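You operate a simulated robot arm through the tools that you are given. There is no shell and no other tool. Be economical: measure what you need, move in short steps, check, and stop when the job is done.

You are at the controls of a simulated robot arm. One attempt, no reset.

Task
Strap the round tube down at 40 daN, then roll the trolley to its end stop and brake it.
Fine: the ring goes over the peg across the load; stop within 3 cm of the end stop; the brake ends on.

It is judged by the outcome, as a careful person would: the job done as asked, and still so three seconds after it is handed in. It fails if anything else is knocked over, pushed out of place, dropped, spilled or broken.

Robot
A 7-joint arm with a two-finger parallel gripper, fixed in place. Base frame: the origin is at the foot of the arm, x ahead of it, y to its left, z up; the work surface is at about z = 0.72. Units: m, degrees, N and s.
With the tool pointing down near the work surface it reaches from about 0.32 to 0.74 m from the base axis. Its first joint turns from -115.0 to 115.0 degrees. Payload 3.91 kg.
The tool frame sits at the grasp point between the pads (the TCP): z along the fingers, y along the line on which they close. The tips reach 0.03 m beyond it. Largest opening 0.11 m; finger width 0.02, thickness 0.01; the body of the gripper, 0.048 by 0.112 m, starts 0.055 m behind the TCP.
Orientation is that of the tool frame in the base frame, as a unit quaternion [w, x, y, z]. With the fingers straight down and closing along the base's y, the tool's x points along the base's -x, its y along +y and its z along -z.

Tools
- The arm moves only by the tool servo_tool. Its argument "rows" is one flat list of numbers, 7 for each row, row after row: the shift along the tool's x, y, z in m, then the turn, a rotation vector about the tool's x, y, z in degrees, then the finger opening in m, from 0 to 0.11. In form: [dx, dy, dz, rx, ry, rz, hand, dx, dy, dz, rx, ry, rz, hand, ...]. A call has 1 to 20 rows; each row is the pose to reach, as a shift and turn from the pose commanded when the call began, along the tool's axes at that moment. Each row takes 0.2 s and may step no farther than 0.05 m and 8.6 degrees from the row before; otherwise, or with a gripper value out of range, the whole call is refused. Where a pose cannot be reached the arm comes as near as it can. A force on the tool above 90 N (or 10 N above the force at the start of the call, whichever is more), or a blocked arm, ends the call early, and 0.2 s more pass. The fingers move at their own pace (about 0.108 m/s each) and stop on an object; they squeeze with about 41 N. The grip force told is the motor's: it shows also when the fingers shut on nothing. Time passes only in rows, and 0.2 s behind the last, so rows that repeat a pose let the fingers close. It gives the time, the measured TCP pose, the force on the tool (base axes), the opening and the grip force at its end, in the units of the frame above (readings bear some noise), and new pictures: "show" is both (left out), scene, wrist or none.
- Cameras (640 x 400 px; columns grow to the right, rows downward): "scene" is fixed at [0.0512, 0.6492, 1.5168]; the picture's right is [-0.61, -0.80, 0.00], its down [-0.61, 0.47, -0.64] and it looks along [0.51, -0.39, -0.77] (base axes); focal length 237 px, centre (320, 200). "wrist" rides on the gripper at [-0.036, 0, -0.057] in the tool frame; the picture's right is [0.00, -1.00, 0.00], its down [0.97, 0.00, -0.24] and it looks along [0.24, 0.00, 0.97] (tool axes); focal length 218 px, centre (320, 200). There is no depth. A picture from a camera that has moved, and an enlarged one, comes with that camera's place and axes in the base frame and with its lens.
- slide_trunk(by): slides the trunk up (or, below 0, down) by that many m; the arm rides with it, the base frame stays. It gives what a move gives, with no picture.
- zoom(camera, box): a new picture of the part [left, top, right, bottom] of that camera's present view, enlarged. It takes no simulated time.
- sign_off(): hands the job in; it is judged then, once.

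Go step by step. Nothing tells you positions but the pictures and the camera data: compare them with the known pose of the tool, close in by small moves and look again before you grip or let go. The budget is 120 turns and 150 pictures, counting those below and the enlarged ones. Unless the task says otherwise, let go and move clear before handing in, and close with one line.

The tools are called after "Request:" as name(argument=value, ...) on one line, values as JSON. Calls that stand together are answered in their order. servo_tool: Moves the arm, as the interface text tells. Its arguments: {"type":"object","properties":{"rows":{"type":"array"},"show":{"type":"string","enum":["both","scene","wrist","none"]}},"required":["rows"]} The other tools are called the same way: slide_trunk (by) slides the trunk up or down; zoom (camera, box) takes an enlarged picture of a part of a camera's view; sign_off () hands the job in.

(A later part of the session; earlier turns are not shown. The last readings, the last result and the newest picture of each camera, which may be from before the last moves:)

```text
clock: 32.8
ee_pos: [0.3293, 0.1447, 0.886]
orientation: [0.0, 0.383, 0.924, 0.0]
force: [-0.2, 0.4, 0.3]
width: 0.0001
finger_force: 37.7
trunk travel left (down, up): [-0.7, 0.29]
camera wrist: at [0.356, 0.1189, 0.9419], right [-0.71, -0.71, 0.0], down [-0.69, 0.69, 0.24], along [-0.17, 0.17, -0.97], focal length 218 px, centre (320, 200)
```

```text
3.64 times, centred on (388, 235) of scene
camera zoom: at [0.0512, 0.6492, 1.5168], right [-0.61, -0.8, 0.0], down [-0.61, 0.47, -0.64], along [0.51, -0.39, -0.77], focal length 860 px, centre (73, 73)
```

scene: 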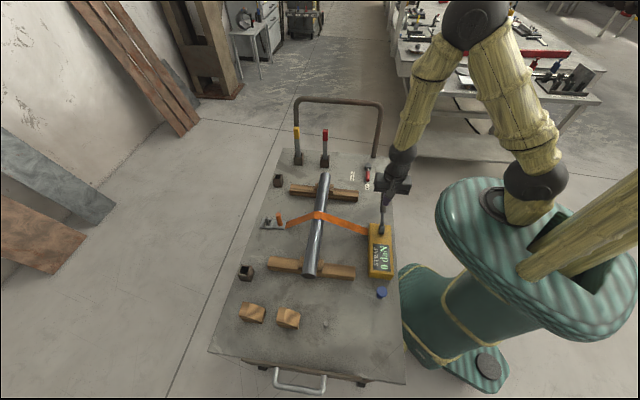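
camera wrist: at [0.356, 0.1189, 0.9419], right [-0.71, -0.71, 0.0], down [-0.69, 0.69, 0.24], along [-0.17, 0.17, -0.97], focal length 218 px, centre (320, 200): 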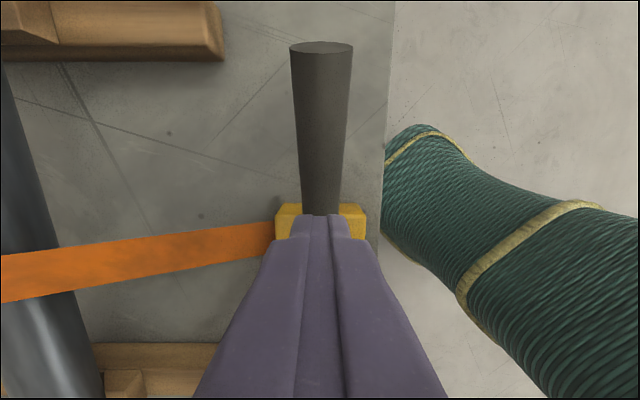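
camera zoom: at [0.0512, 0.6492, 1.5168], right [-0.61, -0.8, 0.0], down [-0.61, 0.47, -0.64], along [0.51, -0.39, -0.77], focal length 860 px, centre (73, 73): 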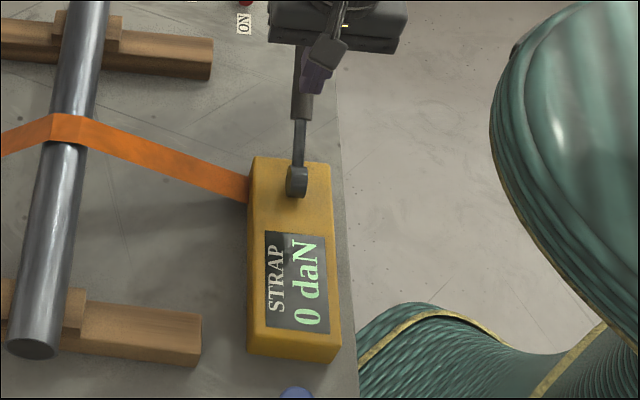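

The fingers slipped off and the lever stayed put, still reading 0. I'll try the down-stroke instead, pressing with closed fingertips from above.

Request:
servo_tool(rows=[0, 0, -0.02, 0, 0, 0, 0, -0.025, 0, -0.025, 0, 0, 0, 0, -0.05, 0, -0.025, 0, 0, 0, 0, -0.05, 0, -0.01, 0, 0, 0, 0, -0.05, 0, 0.0, 0, 0, 0, 0, -0.05, 0, 0.008, 0, 0, 0, 0, -0.05, 0, 0.016, 0, 0, 0, 0])

Request:
zoom(camera="scene", box=[340, 180, 436, 290])

```text
clock: 34.4
ee_pos: [0.3654, 0.1086, 0.8674]
orientation: [0.0, 0.383, 0.924, 0.0]
force: [0.1, 0.0, 2.5]
width: 0.0
finger_force: 37.7
trunk travel left (down, up): [-0.7, 0.29]
camera wrist: at [0.3917, 0.0839, 0.925], right [-0.71, -0.71, 0.0], down [-0.69, 0.69, 0.24], along [-0.17, 0.17, -0.97], focal length 218 px, centre (320, 200)
```

scene: 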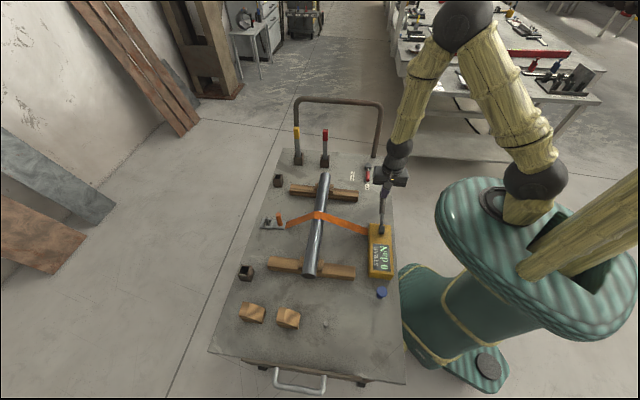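
wrist: 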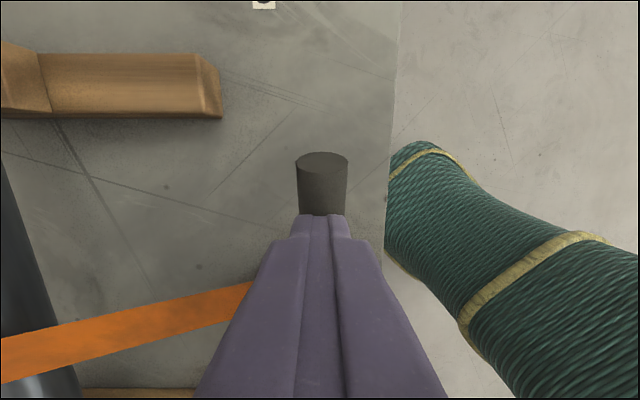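

```text
3.64 times, centred on (388, 235) of scene
camera zoom: at [0.0512, 0.6492, 1.5168], right [-0.61, -0.8, 0.0], down [-0.61, 0.47, -0.64], along [0.51, -0.39, -0.77], focal length 860 px, centre (73, 73)
```

zoom: 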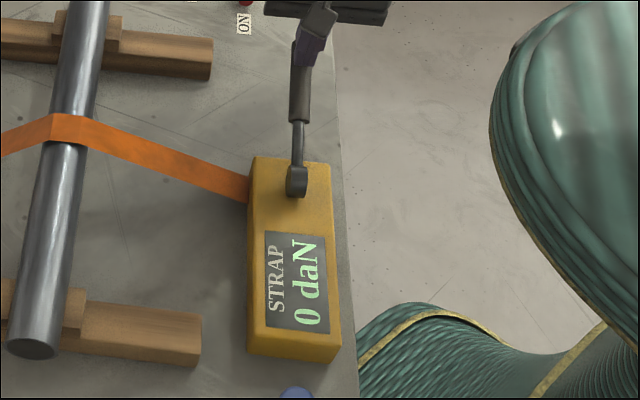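

The lever yields downward easily, so I'll press on down.

Request:
servo_tool(rows=[0, 0, 0.01, 0, 0, 0, 0, 0, 0, 0.02, 0, 0, 0, 0, 0, 0, 0.03, 0, 0, 0, 0, 0, 0, 0.04, 0, 0, 0, 0])

Request:
zoom(camera="scene", box=[340, 180, 436, 290])

```text
clock: 35.4
ee_pos: [0.3673, 0.1085, 0.8283]
orientation: [0.0, 0.383, 0.924, 0.0]
force: [1.5, -0.6, 3.6]
width: 0.0001
finger_force: 37.8
trunk travel left (down, up): [-0.7, 0.29]
camera wrist: at [0.3928, 0.0835, 0.8861], right [-0.71, -0.71, 0.0], down [-0.69, 0.69, 0.24], along [-0.17, 0.17, -0.97], focal length 218 px, centre (320, 200)
```

scene: 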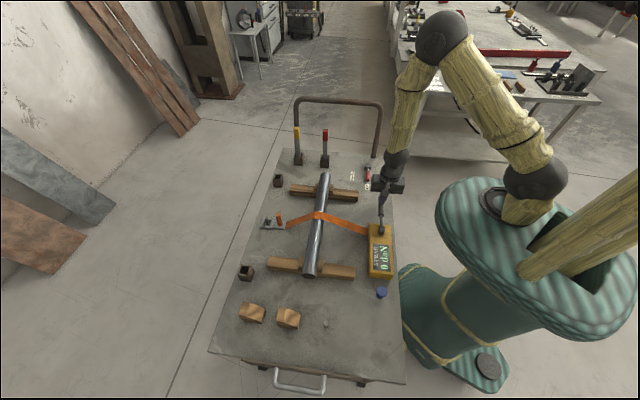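
wrist: 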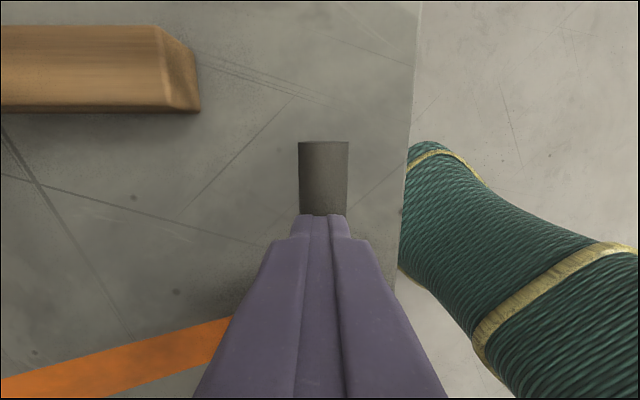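

```text
3.64 times, centred on (388, 235) of scene
camera zoom: at [0.0512, 0.6492, 1.5168], right [-0.61, -0.8, 0.0], down [-0.61, 0.47, -0.64], along [0.51, -0.39, -0.77], focal length 860 px, centre (73, 73)
```

zoom: 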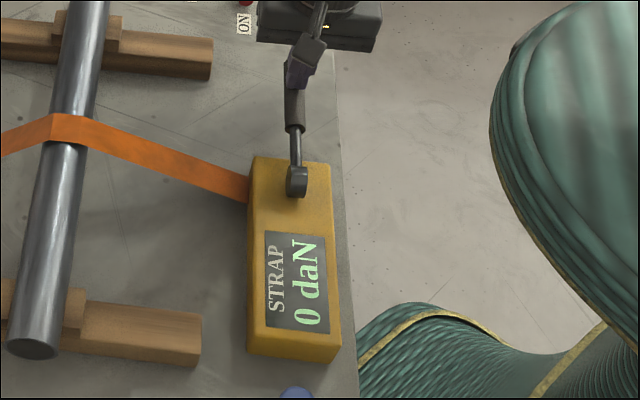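

Request:
servo_tool(rows=[0, 0, 0.01, 0, 0, 0, 0, 0, 0, 0.02, 0, 0, 0, 0, 0, 0, 0.03, 0, 0, 0, 0])

Request:
zoom(camera="scene", box=[340, 180, 436, 290])

```text
clock: 35.9
ee_pos: [0.3653, 0.1092, 0.826]
orientation: [0.007, 0.383, 0.924, 0.006]
force: [-11.4, -4.8, 73.1]
width: 0.0001
finger_force: 37.5
trunk travel left (down, up): [-0.7, 0.29]
stopped in row 2: the force on the tool passed its limit (the readings are from after the stop); the commanded pose is now the measured one
camera wrist: at [0.3912, 0.0829, 0.8829], right [-0.71, -0.71, -0.02], down [-0.69, 0.69, 0.23], along [-0.15, 0.18, -0.97], focal length 218 px, centre (320, 200)
```

scene: 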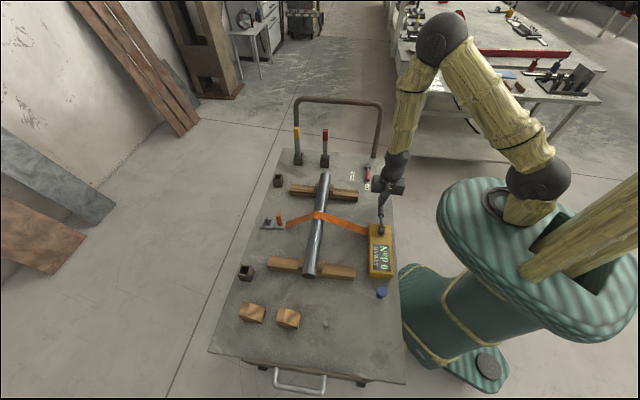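
wrist: 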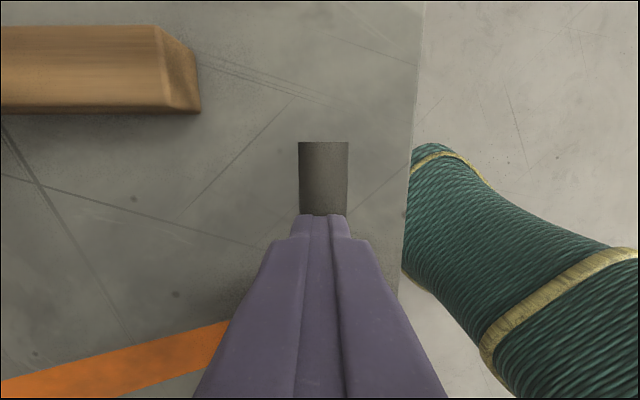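

```text
3.64 times, centred on (388, 235) of scene
camera zoom: at [0.0512, 0.6492, 1.5168], right [-0.61, -0.8, 0.0], down [-0.61, 0.47, -0.64], along [0.51, -0.39, -0.77], focal length 860 px, centre (73, 73)
```

zoom: 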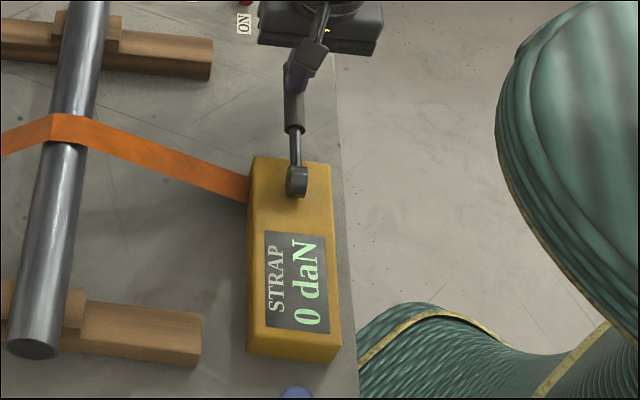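

That is the lower stop at horizontal. I'll back off and see whether the lever springs back or the reading changes.

Request:
servo_tool(rows=[0, 0, -0.03, 0, 0, 0, 0.0, 0, 0, -0.07, 0, 0, 0, 0.03, 0, 0, -0.09, 0, 0, 0, 0.06, 0, 0, -0.09, 0, 0, 0, 0.06])

Request:
zoom(camera="scene", box=[340, 180, 436, 290])

```text
clock: 36.9
ee_pos: [0.3667, 0.1103, 0.9085]
orientation: [0.005, 0.383, 0.924, 0.004]
force: [-0.2, 0.5, -0.5]
width: 0.0602
finger_force: 0.0
trunk travel left (down, up): [-0.7, 0.29]
camera wrist: at [0.392, 0.084, 0.9659], right [-0.71, -0.71, -0.01], down [-0.69, 0.69, 0.23], along [-0.16, 0.17, -0.97], focal length 218 px, centre (320, 200)
```

scene: 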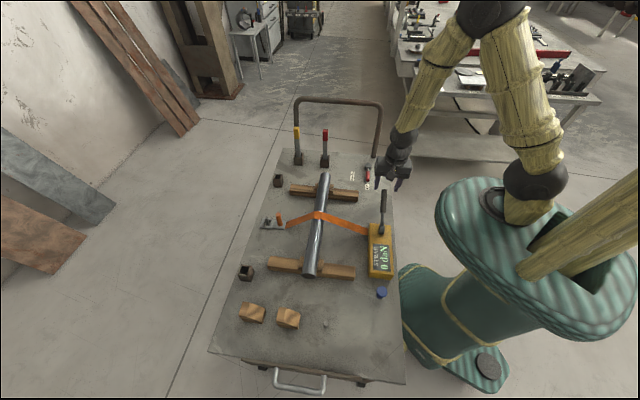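
wrist: 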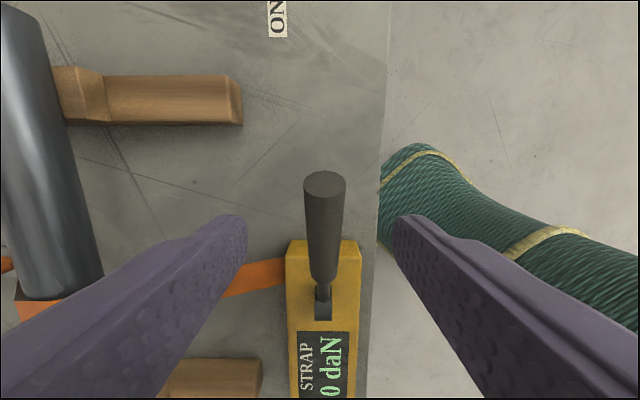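

```text
3.64 times, centred on (388, 235) of scene
camera zoom: at [0.0512, 0.6492, 1.5168], right [-0.61, -0.8, 0.0], down [-0.61, 0.47, -0.64], along [0.51, -0.39, -0.77], focal length 860 px, centre (73, 73)
```

zoom: 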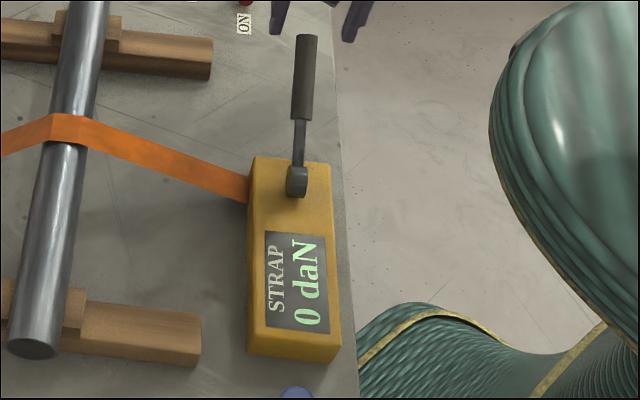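

The lever springs back up, so strokes are downward. The first one may only have taken up slack, so I'll do a second.

Request:
servo_tool(rows=[0, 0, 0, 0, 0, 0, 0, 0, 0, 0, 0, 0, 0, 0, 0, 0, 0.03, 0, 0, 0, 0, 0, 0, 0.045, 0, 0, 0, 0, 0, 0, 0.06, 0, 0, 0, 0, 0, 0, 0.073, 0, 0, 0, 0, 0, 0, 0.081, 0, 0, 0, 0, 0, 0, 0.081, 0, 0, 0, 0, 0, 0, 0.05, 0, 0, 0, 0, 0, 0, 0.01, 0, 0, 0, 0, 0, 0, 0.01, 0, 0, 0, 0], show="scene")

Request:
zoom(camera="scene", box=[240, 180, 420, 290])

```text
clock: 39.3
ee_pos: [0.369, 0.1097, 0.9021]
orientation: [0.005, 0.383, 0.924, 0.004]
force: [0.2, -0.7, 0.2]
width: 0.0
finger_force: 37.8
trunk travel left (down, up): [-0.7, 0.29]
```

scene: 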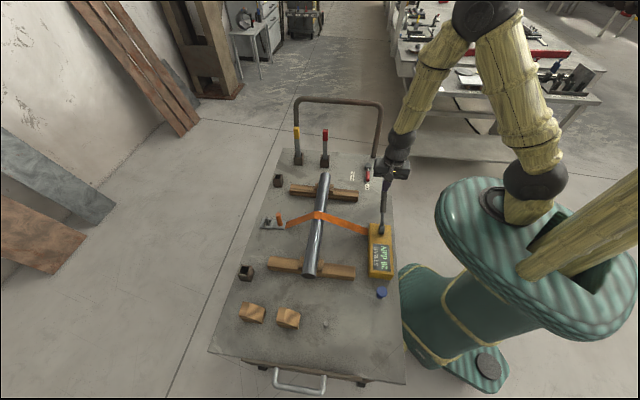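

```text
3.56 times, centred on (330, 235) of scene
camera zoom: at [0.0512, 0.6492, 1.5168], right [-0.61, -0.8, 0.0], down [-0.61, 0.47, -0.64], along [0.51, -0.39, -0.77], focal length 841 px, centre (284, 76)
```

zoom: 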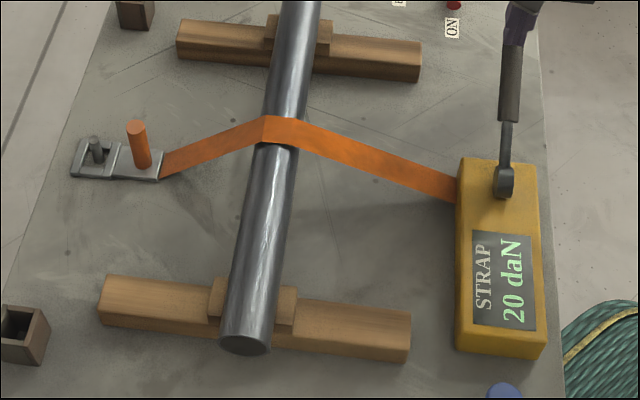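

The reading is now about 20 daN. I'll repeat the same stroke.

Request:
zoom(camera="scene", box=[365, 240, 397, 280])

Request:
servo_tool(rows=[0, 0, 0.02, 0, 0, 0, 0, 0, 0, 0.035, 0, 0, 0, 0, 0, 0, 0.05, 0, 0, 0, 0, 0, 0, 0.063, 0, 0, 0, 0, 0, 0, 0.071, 0, 0, 0, 0, 0, 0, 0.071, 0, 0, 0, 0, 0, 0, 0.04, 0, 0, 0, 0, 0, 0, 0.0, 0, 0, 0, 0, 0, 0, -0.03, 0, 0, 0, 0], show="none")

Request:
zoom(camera="scene", box=[360, 180, 408, 290])

```text
10.00 times, centred on (381, 260) of scene
camera zoom: at [0.0512, 0.6492, 1.5168], right [-0.61, -0.8, 0.0], down [-0.61, 0.47, -0.64], along [0.51, -0.39, -0.77], focal length 2366 px, centre (-290, -400)
```

zoom: 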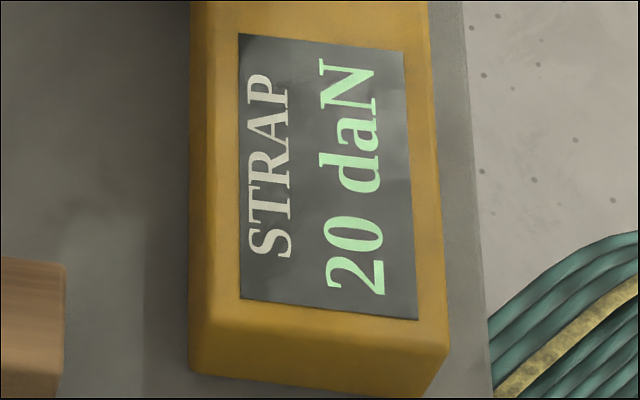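

```text
clock: 41.3
ee_pos: [0.3653, 0.1097, 0.9328]
orientation: [0.006, 0.383, 0.924, 0.004]
force: [-0.5, -0.3, 0.2]
width: 0.0
finger_force: 38.1
trunk travel left (down, up): [-0.7, 0.29]
```

```text
3.64 times, centred on (384, 235) of scene
camera zoom: at [0.0512, 0.6492, 1.5168], right [-0.61, -0.8, 0.0], down [-0.61, 0.47, -0.64], along [0.51, -0.39, -0.77], focal length 860 px, centre (87, 73)
```

zoom: 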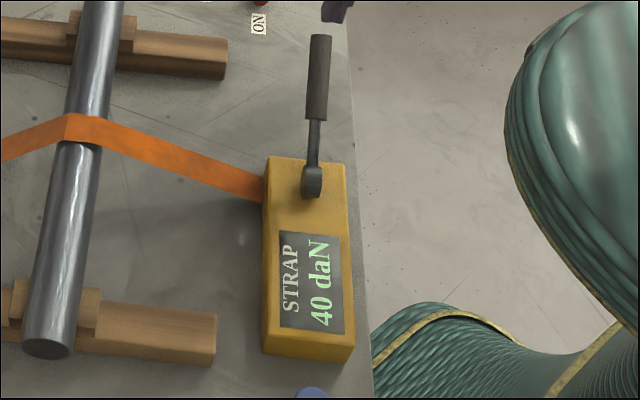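

The reading is 40 daN. Next I'll go and inspect the brake lever.

Request:
servo_tool(rows=[-0.02, 0.004, -0.04, 0, 0, 0, 0.0, -0.06, 0.012, -0.06, 0, 0, 0, 0.03, -0.1, 0.02, -0.08, 0, 0, 0, 0.06, -0.14, 0.028, -0.1, 0, 0, 0, 0.06, -0.17, 0.036, -0.1, 0, 0, 0, 0.06, -0.2, 0.046, -0.1, 0, 0, 0, 0.06])

Request:
zoom(camera="scene", box=[220, 180, 420, 305])

```text
clock: 42.7
ee_pos: [0.5414, -0.0011, 1.0324]
orientation: [0.005, 0.383, 0.924, 0.004]
force: [-0.2, -0.3, 0.7]
width: 0.0601
finger_force: 0.0
trunk travel left (down, up): [-0.7, 0.29]
camera wrist: at [0.5666, -0.0274, 1.0903], right [-0.71, -0.71, -0.01], down [-0.69, 0.69, 0.23], along [-0.16, 0.17, -0.97], focal length 218 px, centre (320, 200)
```

scene: 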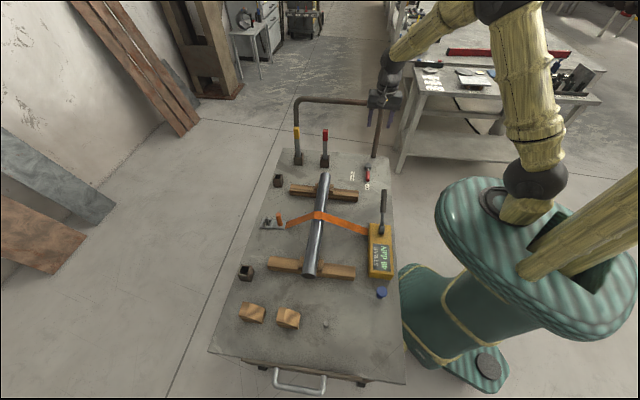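
wrist: 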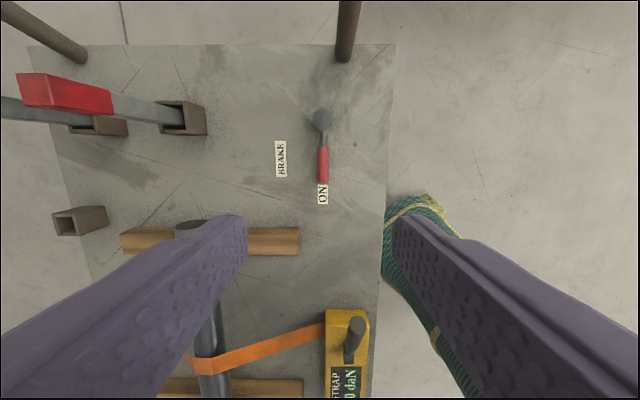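

```text
3.20 times, centred on (320, 242) of scene
camera zoom: at [0.0512, 0.6492, 1.5168], right [-0.61, -0.8, 0.0], down [-0.61, 0.47, -0.64], along [0.51, -0.39, -0.77], focal length 757 px, centre (320, 64)
```

zoom: 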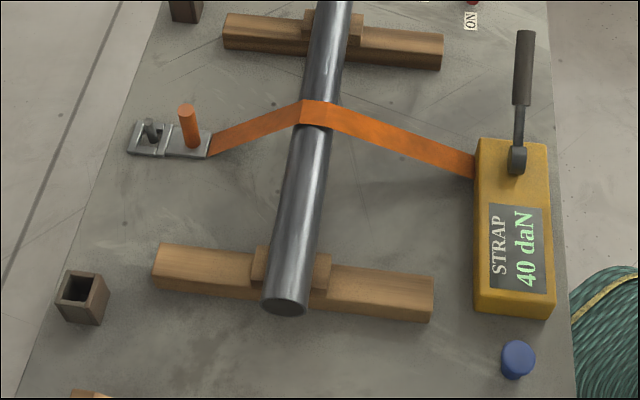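

Request:
zoom(camera="wrist", box=[260, 90, 388, 220])

Request:
zoom(camera="scene", box=[330, 150, 410, 200])

```text
3.08 times, centred on (324, 155) of wrist
camera zoom: at [0.5666, -0.0274, 1.0903], right [-0.71, -0.71, -0.01], down [-0.69, 0.69, 0.23], along [-0.16, 0.17, -0.97], focal length 672 px, centre (308, 338)
```

zoom: 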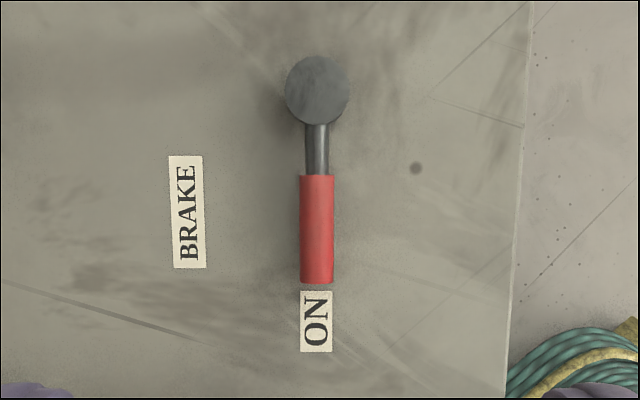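

```text
8.00 times, centred on (370, 175) of scene
camera zoom: at [0.0512, 0.6492, 1.5168], right [-0.61, -0.8, 0.0], down [-0.61, 0.47, -0.64], along [0.51, -0.39, -0.77], focal length 1893 px, centre (-80, 400)
```

zoom: 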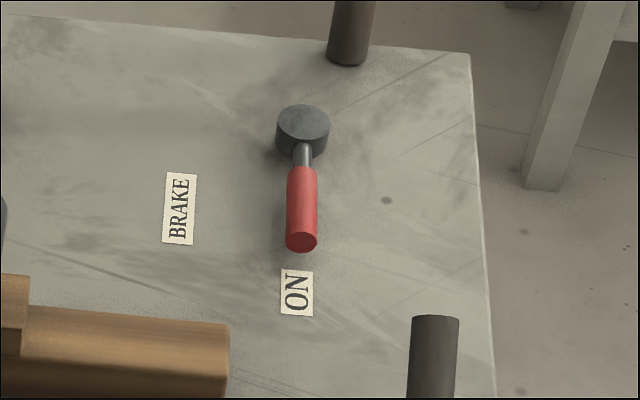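

The brake is on, with the red handle pointing at "ON" and turning about a vertical axis. I'll come down over the red handle.

Request:
servo_tool(rows=[-0.003, -0.003, 0.045, 0, 0, 0, 0.05, -0.003, -0.003, 0.09, 0, 0, 0, 0.05, -0.003, -0.003, 0.135, 0, 0, 0, 0.05, -0.003, -0.003, 0.18, 0, 0, 0, 0.05, -0.003, -0.003, 0.21, 0, 0, 0, 0.05], show="wrist")

```text
clock: 43.9
ee_pos: [0.5451, -0.0033, 0.8216]
orientation: [0.006, 0.383, 0.924, 0.005]
force: [0.7, 0.2, -0.3]
width: 0.0502
finger_force: 0.1
trunk travel left (down, up): [-0.7, 0.29]
camera wrist: at [0.5698, -0.0296, 0.8796], right [-0.71, -0.71, -0.01], down [-0.69, 0.69, 0.23], along [-0.16, 0.17, -0.97], focal length 218 px, centre (320, 200)
```

wrist: 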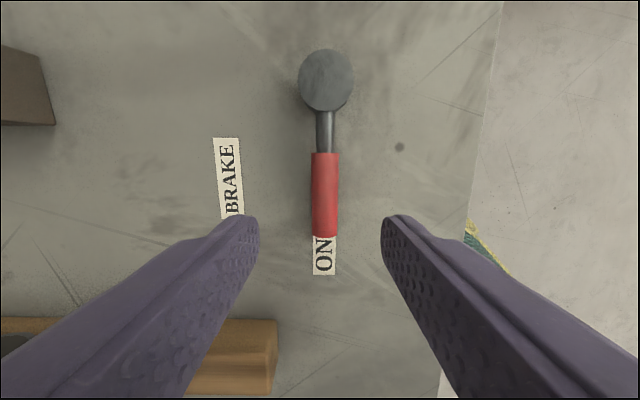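

Request:
servo_tool(rows=[0.001, -0.003, 0.025, 0, 0, 0, 0.05, 0.001, -0.003, 0.05, 0, 0, 0, 0.05, 0.001, -0.003, 0.065, 0, 0, 0, 0.05, 0.001, -0.003, 0.065, 0, 0, 0, 0.0, 0.001, -0.003, 0.065, 0, 0, 0, 0.0, 0.001, -0.003, 0.065, 0, 0, 0, 0.0], show="wrist")

```text
clock: 45.3
ee_pos: [0.5413, -0.0047, 0.7566]
orientation: [0.005, 0.382, 0.924, 0.004]
force: [-1.0, -2.1, -2.6]
width: 0.0174
finger_force: 45.3
trunk travel left (down, up): [-0.7, 0.29]
camera wrist: at [0.5673, -0.0305, 0.8141], right [-0.71, -0.71, -0.01], down [-0.69, 0.69, 0.23], along [-0.16, 0.17, -0.97], focal length 218 px, centre (320, 200)
```

wrist: 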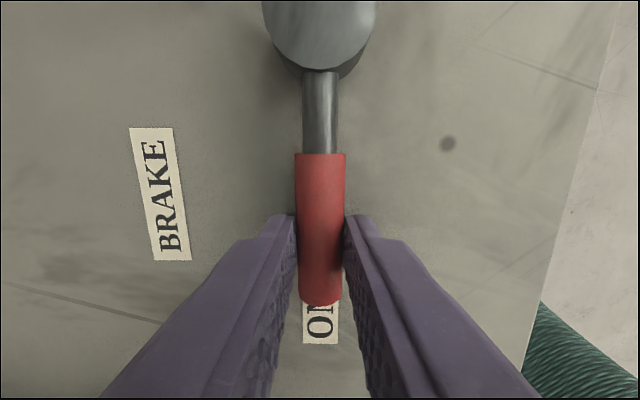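

The handle is gripped. I'll test a small turn towards +b and watch the resistance.

Request:
servo_tool(rows=[-0.0002, 0.0053, 0, 0, 0, 4, 0, -0.0007, 0.0105, 0, 0, 0, 8, 0, -0.0016, 0.0157, 0, 0, 0, 12, 0], show="wrist")

```text
clock: 46.1
ee_pos: [0.5453, -0.0051, 0.7564]
orientation: [0.001, 0.48, 0.877, -0.001]
force: [-42.0, -48.8, -9.5]
width: 0.0215
finger_force: 45.3
trunk travel left (down, up): [-0.7, 0.29]
camera wrist: at [0.5647, -0.0349, 0.8139], right [-0.84, -0.54, 0.0], down [-0.52, 0.82, 0.24], along [-0.13, 0.2, -0.97], focal length 218 px, centre (320, 200)
```

wrist: 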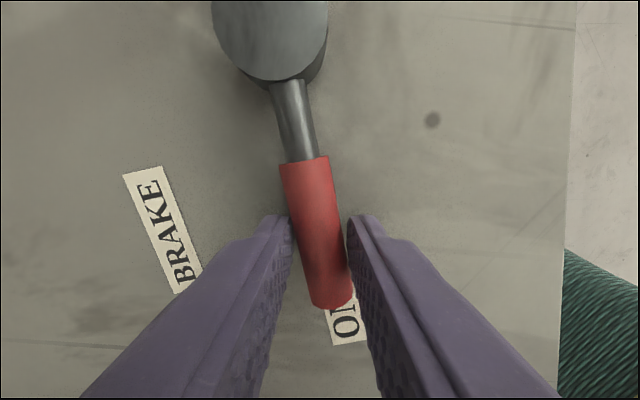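

That side is blocked, so I'll turn the other way.

Request:
servo_tool(rows=[-0.0004, -0.0079, 0, 0, 0, -6, 0, -0.0017, -0.0157, 0, 0, 0, -12, 0, -0.0046, -0.0258, 0, 0, 0, -20, 0, -0.0088, -0.0354, 0, 0, 0, -28, 0, -0.0144, -0.0444, 0, 0, 0, -36, 0, -0.0212, -0.0524, 0, 0, 0, -44, 0], show="wrist")

```text
clock: 47.5
ee_pos: [0.5202, -0.0405, 0.7578]
orientation: [0.007, 0.111, 0.994, 0.003]
force: [-12.7, 5.4, -10.5]
width: 0.0175
finger_force: 45.0
trunk travel left (down, up): [-0.7, 0.29]
camera wrist: at [0.557, -0.0483, 0.8149], right [-0.22, -0.98, -0.01], down [-0.95, 0.21, 0.23], along [-0.22, 0.06, -0.97], focal length 218 px, centre (320, 200)
```

wrist: 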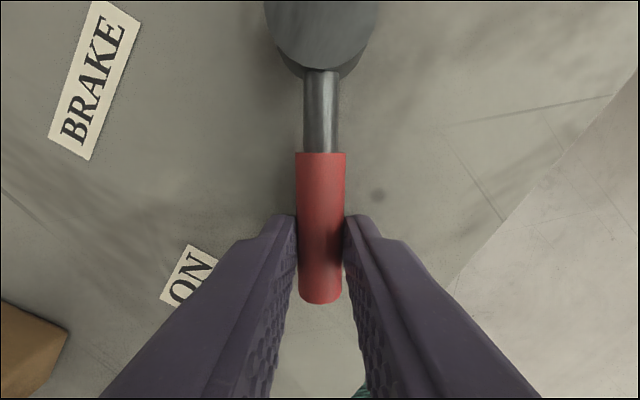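

The brake is turning, so I'll continue to the off end.

Request:
servo_tool(rows=[-0.0007, -0.0105, 0, 0, 0, -8, 0, -0.0029, -0.0208, 0, 0, 0, -16, 0, -0.0065, -0.0307, 0, 0, 0, -24, 0, -0.0115, -0.04, 0, 0, 0, -32, 0, -0.0177, -0.0485, 0, 0, 0, -40, 0, -0.025, -0.0561, 0, 0, 0, -48, 0])

```text
clock: 48.9
ee_pos: [0.5337, -0.1006, 0.7581]
orientation: [0.006, -0.302, 0.953, 0.0]
force: [-3.5, 12.0, -14.1]
width: 0.0175
finger_force: 44.4
trunk travel left (down, up): [-0.7, 0.29]
camera wrist: at [0.5634, -0.0797, 0.8151], right [0.58, -0.82, 0.0], down [-0.8, -0.56, 0.23], along [-0.18, -0.13, -0.97], focal length 218 px, centre (320, 200)
```

scene: 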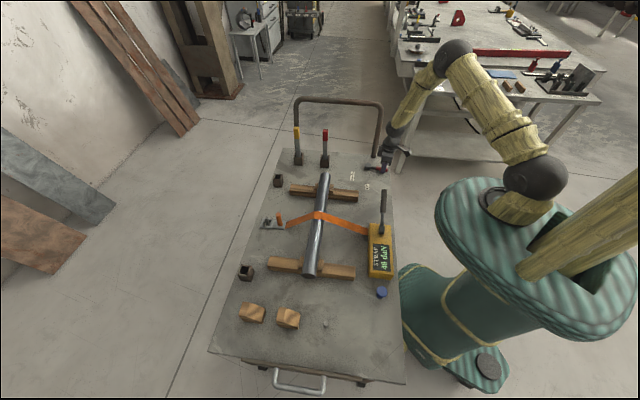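
wrist: 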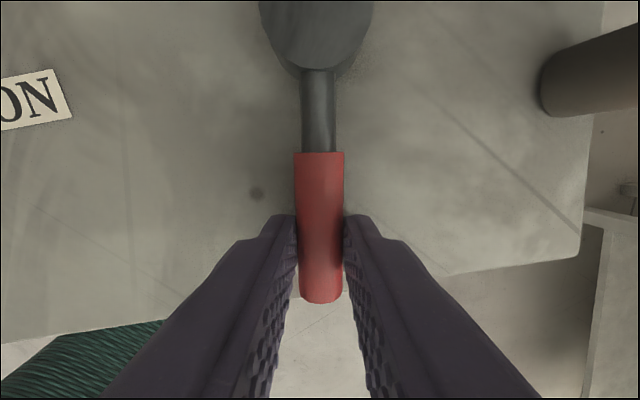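

Request:
servo_tool(rows=[-0.0002, -0.0053, 0, 0, 0, -4, 0, -0.0007, -0.0105, 0, 0, 0, -8, 0, -0.0016, -0.0157, 0, 0, 0, -12, 0], show="wrist")

```text
clock: 49.7
ee_pos: [0.5408, -0.1106, 0.7578]
orientation: [0.006, -0.399, 0.917, 0.001]
force: [-7.9, 27.4, -8.1]
width: 0.0176
finger_force: 45.1
trunk travel left (down, up): [-0.7, 0.29]
camera wrist: at [0.5668, -0.0837, 0.8151], right [0.73, -0.68, 0.0], down [-0.66, -0.71, 0.23], along [-0.15, -0.17, -0.97], focal length 218 px, centre (320, 200)
```

wrist: 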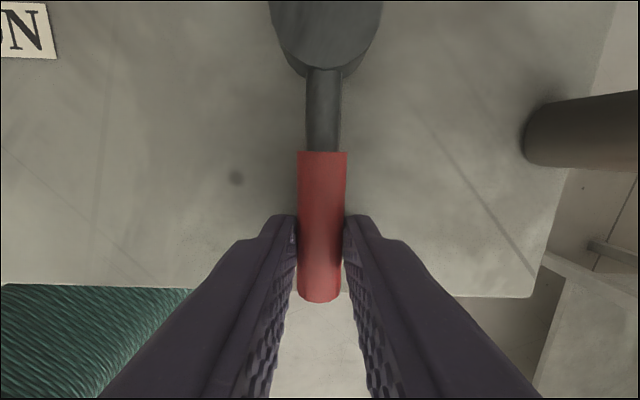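

The brake lever has reached its off stop. I'll release it, lift, and look for the end stop.

Request:
servo_tool(rows=[0, 0.002, 0, 0, 0, 0, 0.05, 0, 0.002, 0, 0, 0, 0, 0.05, 0, 0, -0.04, 0, 0, 0, 0.05, 0, 0, -0.08, 0, 0, 0, 0.05, 0, 0, -0.12, 0, 0, 0, 0.05, 0, 0, -0.16, 0, 0, 0, 0.05, 0, 0, -0.2, 0, 0, 0, 0.05, 0, 0, -0.25, 0, 0, 0, 0.05, 0, 0, -0.3, 0, 0, 0, 0.05])

```text
clock: 51.7
ee_pos: [0.5372, -0.1139, 1.0571]
orientation: [0.006, -0.399, 0.917, -0.001]
force: [0.4, 0.3, -0.2]
width: 0.0498
finger_force: 0.0
trunk travel left (down, up): [-0.7, 0.29]
camera wrist: at [0.5616, -0.0879, 1.1143], right [0.73, -0.68, 0.01], down [-0.66, -0.71, 0.23], along [-0.15, -0.17, -0.97], focal length 218 px, centre (320, 200)
```

scene: 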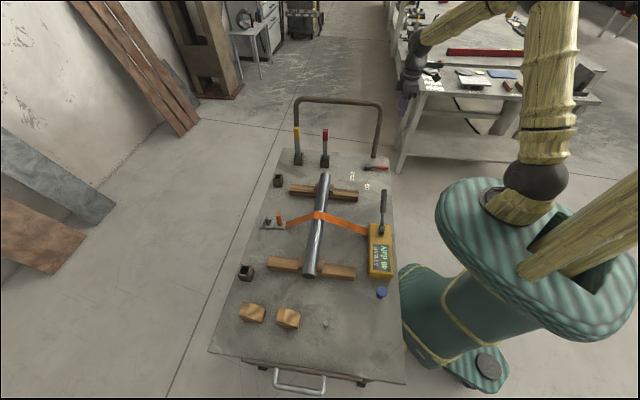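
wrist: 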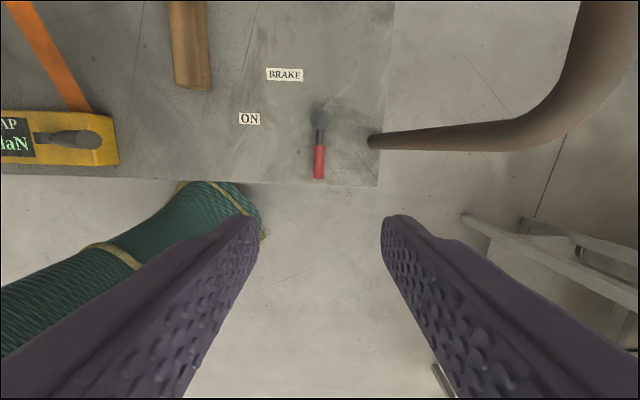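

The brake is off. I'll tilt the tool to look along the far end and floor for the end stop.

Request:
servo_tool(rows=[0, 0.02, 0, 8, 0, 0, 0.05, 0, 0.04, 0, 16, 0, 0, 0.05, 0, 0.06, 0, 24, 0, 0, 0.05, 0, 0.08, 0, 32, 0, 0, 0.05, 0, 0.1, 0, 40, 0, 0, 0.05], show="wrist")

Request:
zoom(camera="scene", box=[260, 80, 500, 230])

```text
clock: 52.9
ee_pos: [0.465, -0.043, 1.0572]
orientation: [0.142, -0.374, 0.861, -0.315]
force: [0.0, 0.9, 0.4]
width: 0.0503
finger_force: 0.1
trunk travel left (down, up): [-0.7, 0.29]
camera wrist: at [0.463, 0.0083, 1.1], right [0.55, -0.52, 0.65], down [-0.78, -0.61, 0.18], along [0.3, -0.6, -0.74], focal length 218 px, centre (320, 200)
```

wrist: 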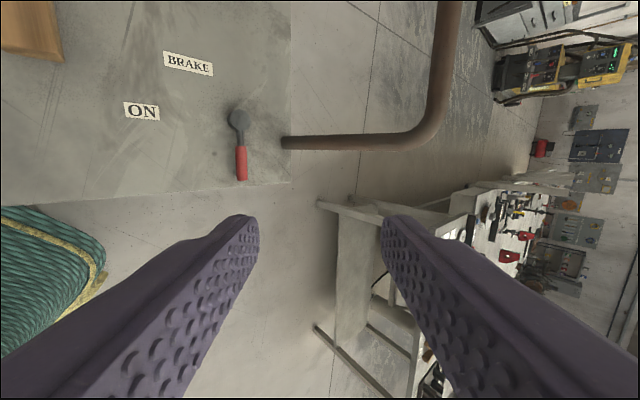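

```text
2.67 times, centred on (380, 155) of scene
camera zoom: at [0.0512, 0.6492, 1.5168], right [-0.61, -0.8, 0.0], down [-0.61, 0.47, -0.64], along [0.51, -0.39, -0.77], focal length 631 px, centre (160, 320)
```

zoom: 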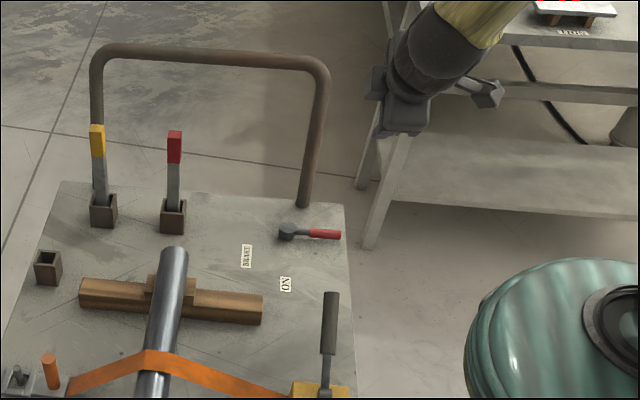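

The far floor is clear. I'll look towards the near end, beyond the brown board.

Request:
servo_tool(rows=[-0.014, 0.027, -0.028, -6.6, 0, 0, 0.05, -0.028, 0.055, -0.055, -13.2, 0, 0, 0.05, -0.043, 0.082, -0.083, -19.8, 0, 0, 0.05, -0.057, 0.109, -0.111, -26.4, 0, 0, 0.05, -0.071, 0.137, -0.138, -33, 0, 0, 0.05, -0.085, 0.164, -0.166, -39.6, 0, 0, 0.05, -0.099, 0.191, -0.194, -46.2, 0, 0, 0.05, -0.113, 0.219, -0.221, -52.8, 0, 0, 0.05, -0.128, 0.246, -0.249, -59.4, 0, 0, 0.05, -0.142, 0.273, -0.277, -66, 0, 0, 0.05, -0.156, 0.3, -0.304, -72.6, 0, 0, 0.05, -0.17, 0.328, -0.332, -79, 0, 0, 0.05])

```text
clock: 55.5
ee_pos: [0.2401, 0.3963, 1.1001]
orientation: [-0.127, -0.378, 0.865, 0.306]
force: [0.1, -0.5, 0.1]
width: 0.05
finger_force: 0.1
trunk travel left (down, up): [-0.7, 0.29]
camera wrist: at [0.2912, 0.3975, 1.1443], right [0.58, -0.53, -0.63], down [-0.55, -0.81, 0.18], along [-0.6, 0.24, -0.76], focal length 218 px, centre (320, 200)
```

scene: 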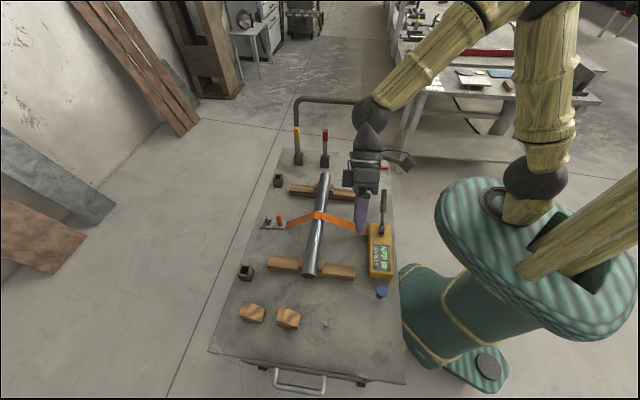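
wrist: 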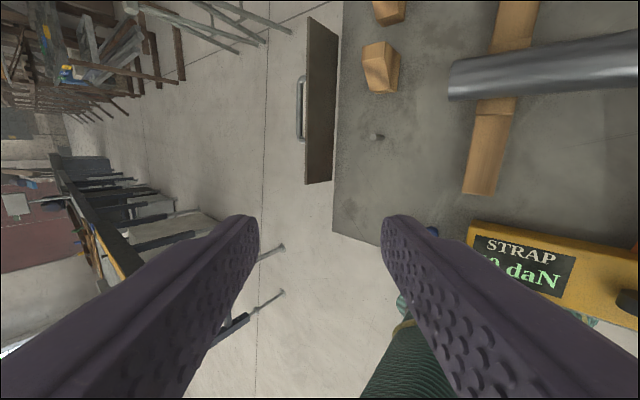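

Request:
zoom(camera="wrist", box=[280, 0, 400, 200])

Request:
zoom(camera="wrist", box=[0, 0, 320, 200])

Request:
zoom(camera="scene", box=[200, 340, 296, 400])

Request:
zoom(camera="scene", box=[314, 340, 410, 400])

```text
2.00 times, centred on (340, 100) of wrist
camera zoom: at [0.2912, 0.3975, 1.1443], right [0.58, -0.53, -0.63], down [-0.55, -0.81, 0.18], along [-0.6, 0.24, -0.76], focal length 436 px, centre (280, 400)
```

zoom: 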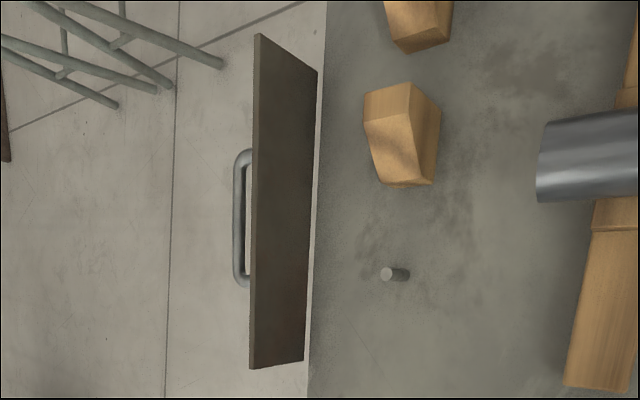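

```text
2.00 times, centred on (160, 100) of wrist
camera zoom: at [0.2912, 0.3975, 1.1443], right [0.58, -0.53, -0.63], down [-0.55, -0.81, 0.18], along [-0.6, 0.24, -0.76], focal length 436 px, centre (640, 400)
```

zoom: 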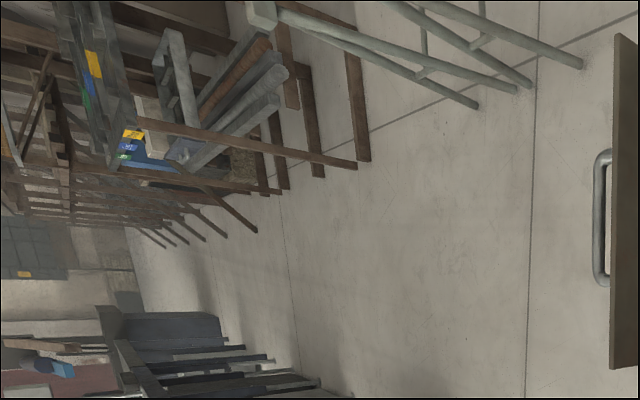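

```text
6.67 times, centred on (248, 370) of scene
camera zoom: at [0.0512, 0.6492, 1.5168], right [-0.61, -0.8, 0.0], down [-0.61, 0.47, -0.64], along [0.51, -0.39, -0.77], focal length 1577 px, centre (800, -933)
```

zoom: 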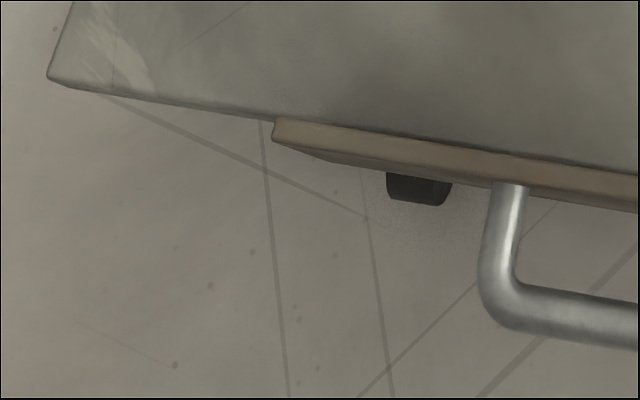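

```text
6.67 times, centred on (362, 370) of scene
camera zoom: at [0.0512, 0.6492, 1.5168], right [-0.61, -0.8, 0.0], down [-0.61, 0.47, -0.64], along [0.51, -0.39, -0.77], focal length 1577 px, centre (40, -933)
```

zoom: 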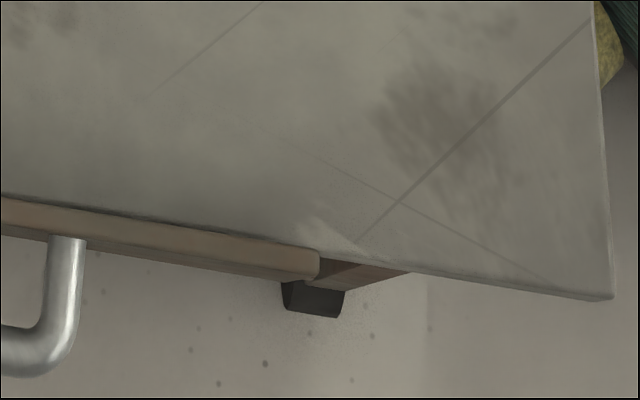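

No free-standing end stop is visible, so the stop must be on the trolley's track. The near-end silver handle bar is at about (0.097, 0.683, 0.79), so I'll go above it with the tool vertical.

Request:
servo_tool(rows=[-0.011, 0.0125, 0.032, 3.9, 0, 0, 0.06, -0.022, 0.025, 0.064, 7.8, 0, 0, 0.06, -0.034, 0.0375, 0.096, 11.7, 0, 0, 0.06, -0.045, 0.05, 0.128, 15.6, 0, 0, 0.06, -0.056, 0.0625, 0.16, 19.5, 0, 0, 0.06, -0.067, 0.075, 0.192, 23.4, 0, 0, 0.06, -0.078, 0.0875, 0.224, 27.3, 0, 0, 0.06, -0.09, 0.1, 0.256, 31.2, 0, 0, 0.06, -0.101, 0.1125, 0.288, 35.1, 0, 0, 0.06, -0.112, 0.125, 0.32, 38.5, 0, 0, 0.06])

```text
clock: 57.7
ee_pos: [0.1038, 0.6829, 0.9241]
orientation: [0.005, -0.399, 0.917, 0.001]
force: [0.3, 0.2, 0.0]
width: 0.0601
finger_force: 0.1
trunk travel left (down, up): [-0.7, 0.29]
camera wrist: at [0.1274, 0.7085, 0.9818], right [0.73, -0.68, 0.0], down [-0.66, -0.71, 0.23], along [-0.16, -0.17, -0.97], focal length 218 px, centre (320, 200)
```

scene: 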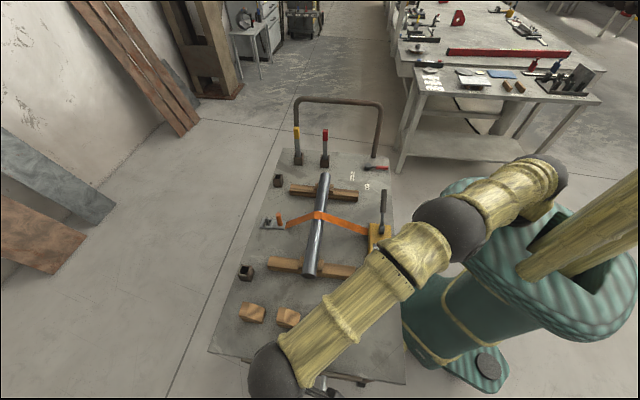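
wrist: 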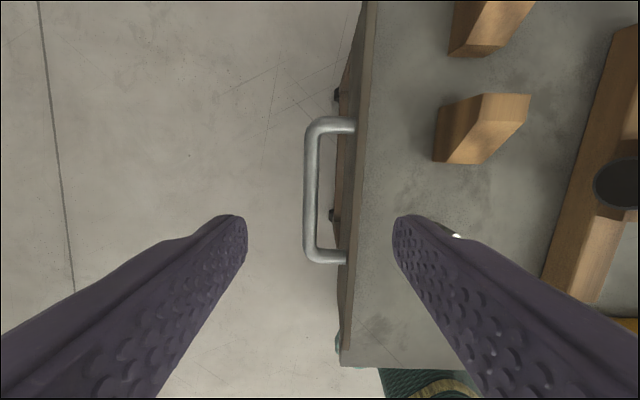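

Request:
zoom(camera="wrist", box=[280, 100, 400, 280])

```text
2.22 times, centred on (340, 190) of wrist
camera zoom: at [0.1274, 0.7085, 0.9818], right [0.73, -0.68, 0.0], down [-0.66, -0.71, 0.23], along [-0.16, -0.17, -0.97], focal length 485 px, centre (276, 222)
```

zoom: 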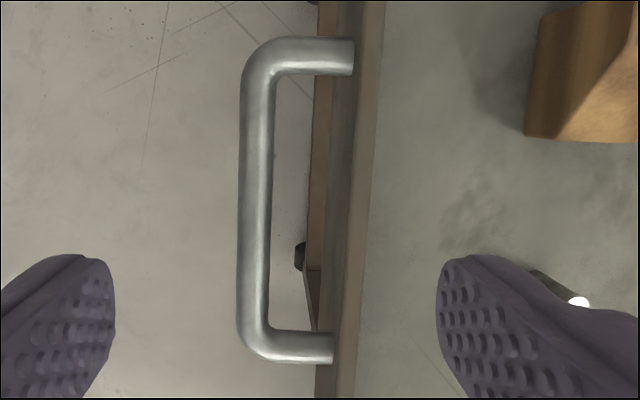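

The gap between bar and board is about 28 mm, enough for a finger. I'll narrow the opening, go down over the bar and grip it.

Request:
servo_tool(rows=[0, 0.008, 0, 0, 0, 0, 0.036, 0, 0.008, 0.03, 0, 0, 0, 0.036, 0, 0.008, 0.06, 0, 0, 0, 0.036, 0, 0.008, 0.08, 0, 0, 0, 0.036, 0, 0.008, 0.1, 0, 0, 0, 0.036], show="wrist")

```text
clock: 58.9
ee_pos: [0.0985, 0.688, 0.8271]
orientation: [0.005, -0.399, 0.917, 0.003]
force: [1.1, 0.7, -0.1]
width: 0.0358
finger_force: 0.1
trunk travel left (down, up): [-0.7, 0.29]
camera wrist: at [0.1228, 0.7133, 0.8855], right [0.73, -0.68, 0.0], down [-0.66, -0.71, 0.23], along [-0.16, -0.17, -0.97], focal length 218 px, centre (320, 200)
```

wrist: 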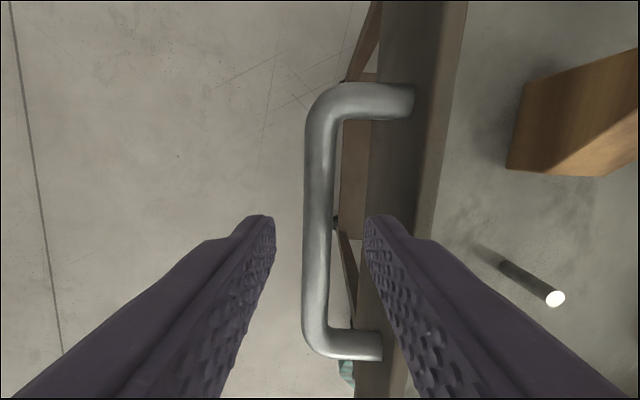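

Request:
servo_tool(rows=[0, 0, 0.018, 0, 0, 0, 0.036, 0, 0, 0.036, 0, 0, 0, 0.036, 0, 0, 0.036, 0, 0, 0, 0.0, 0, 0, 0.036, 0, 0, 0, 0.0, 0, 0, 0.036, 0, 0, 0, 0.0], show="wrist")

```text
clock: 60.1
ee_pos: [0.0965, 0.6879, 0.7913]
orientation: [0.004, -0.399, 0.917, 0.003]
force: [-1.8, -2.7, -5.6]
width: 0.0142
finger_force: 44.9
trunk travel left (down, up): [-0.7, 0.29]
camera wrist: at [0.1221, 0.7133, 0.8486], right [0.73, -0.68, 0.0], down [-0.66, -0.71, 0.23], along [-0.16, -0.17, -0.97], focal length 218 px, centre (320, 200)
```

wrist: 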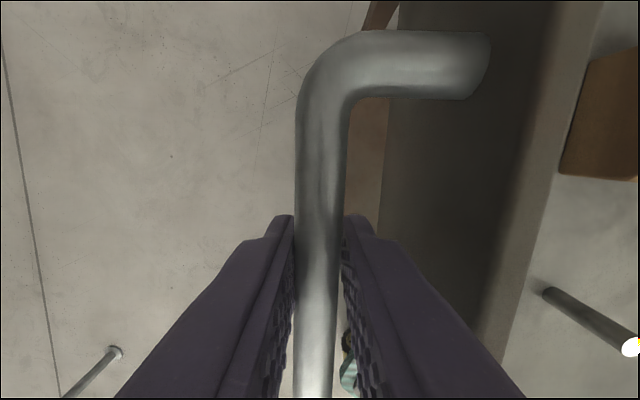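

The handle is gripped. I'll try a gentle push along the trolley axis towards the far end.

Request:
servo_tool(rows=[0, -0.004, 0, 0, 0, 0, 0, 0.0003, -0.01, 0, 0, 0, 0, 0, 0.0006, -0.018, 0, 0, 0, 0, 0, 0.001, -0.026, 0, 0, 0, 0, 0, 0.001, -0.034, 0, 0, 0, 0, 0])

```text
clock: 61.1
ee_pos: [0.0988, 0.6866, 0.7918]
orientation: [0.002, -0.402, 0.915, 0.023]
force: [-10.1, 35.4, -25.2]
width: 0.0147
finger_force: 45.0
trunk travel left (down, up): [-0.7, 0.29]
stopped in row 4: the force on the tool passed its limit (the readings are from after the stop); the commanded pose is now the measured one
camera wrist: at [0.1243, 0.7098, 0.8504], right [0.74, -0.68, -0.04], down [-0.65, -0.72, 0.22], along [-0.18, -0.13, -0.98], focal length 218 px, centre (320, 200)
```

scene: 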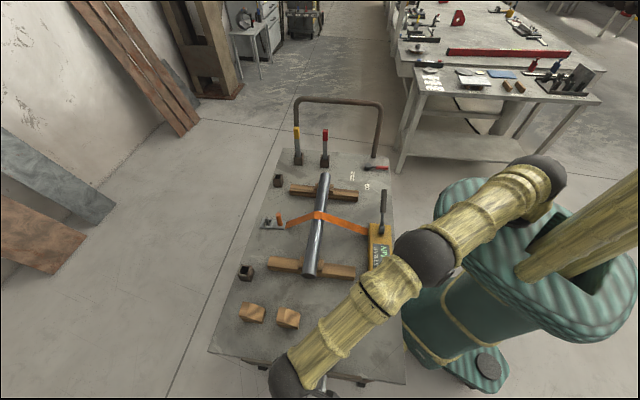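
wrist: 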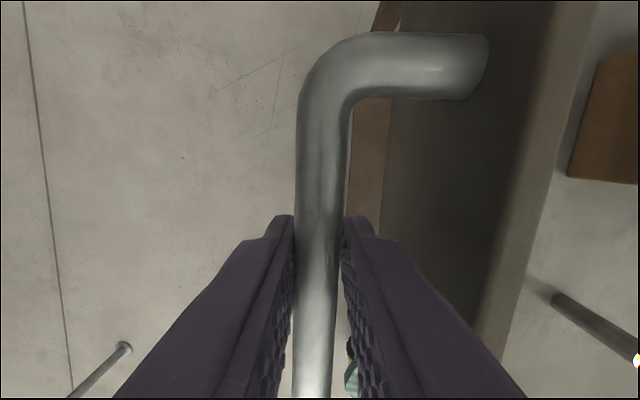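

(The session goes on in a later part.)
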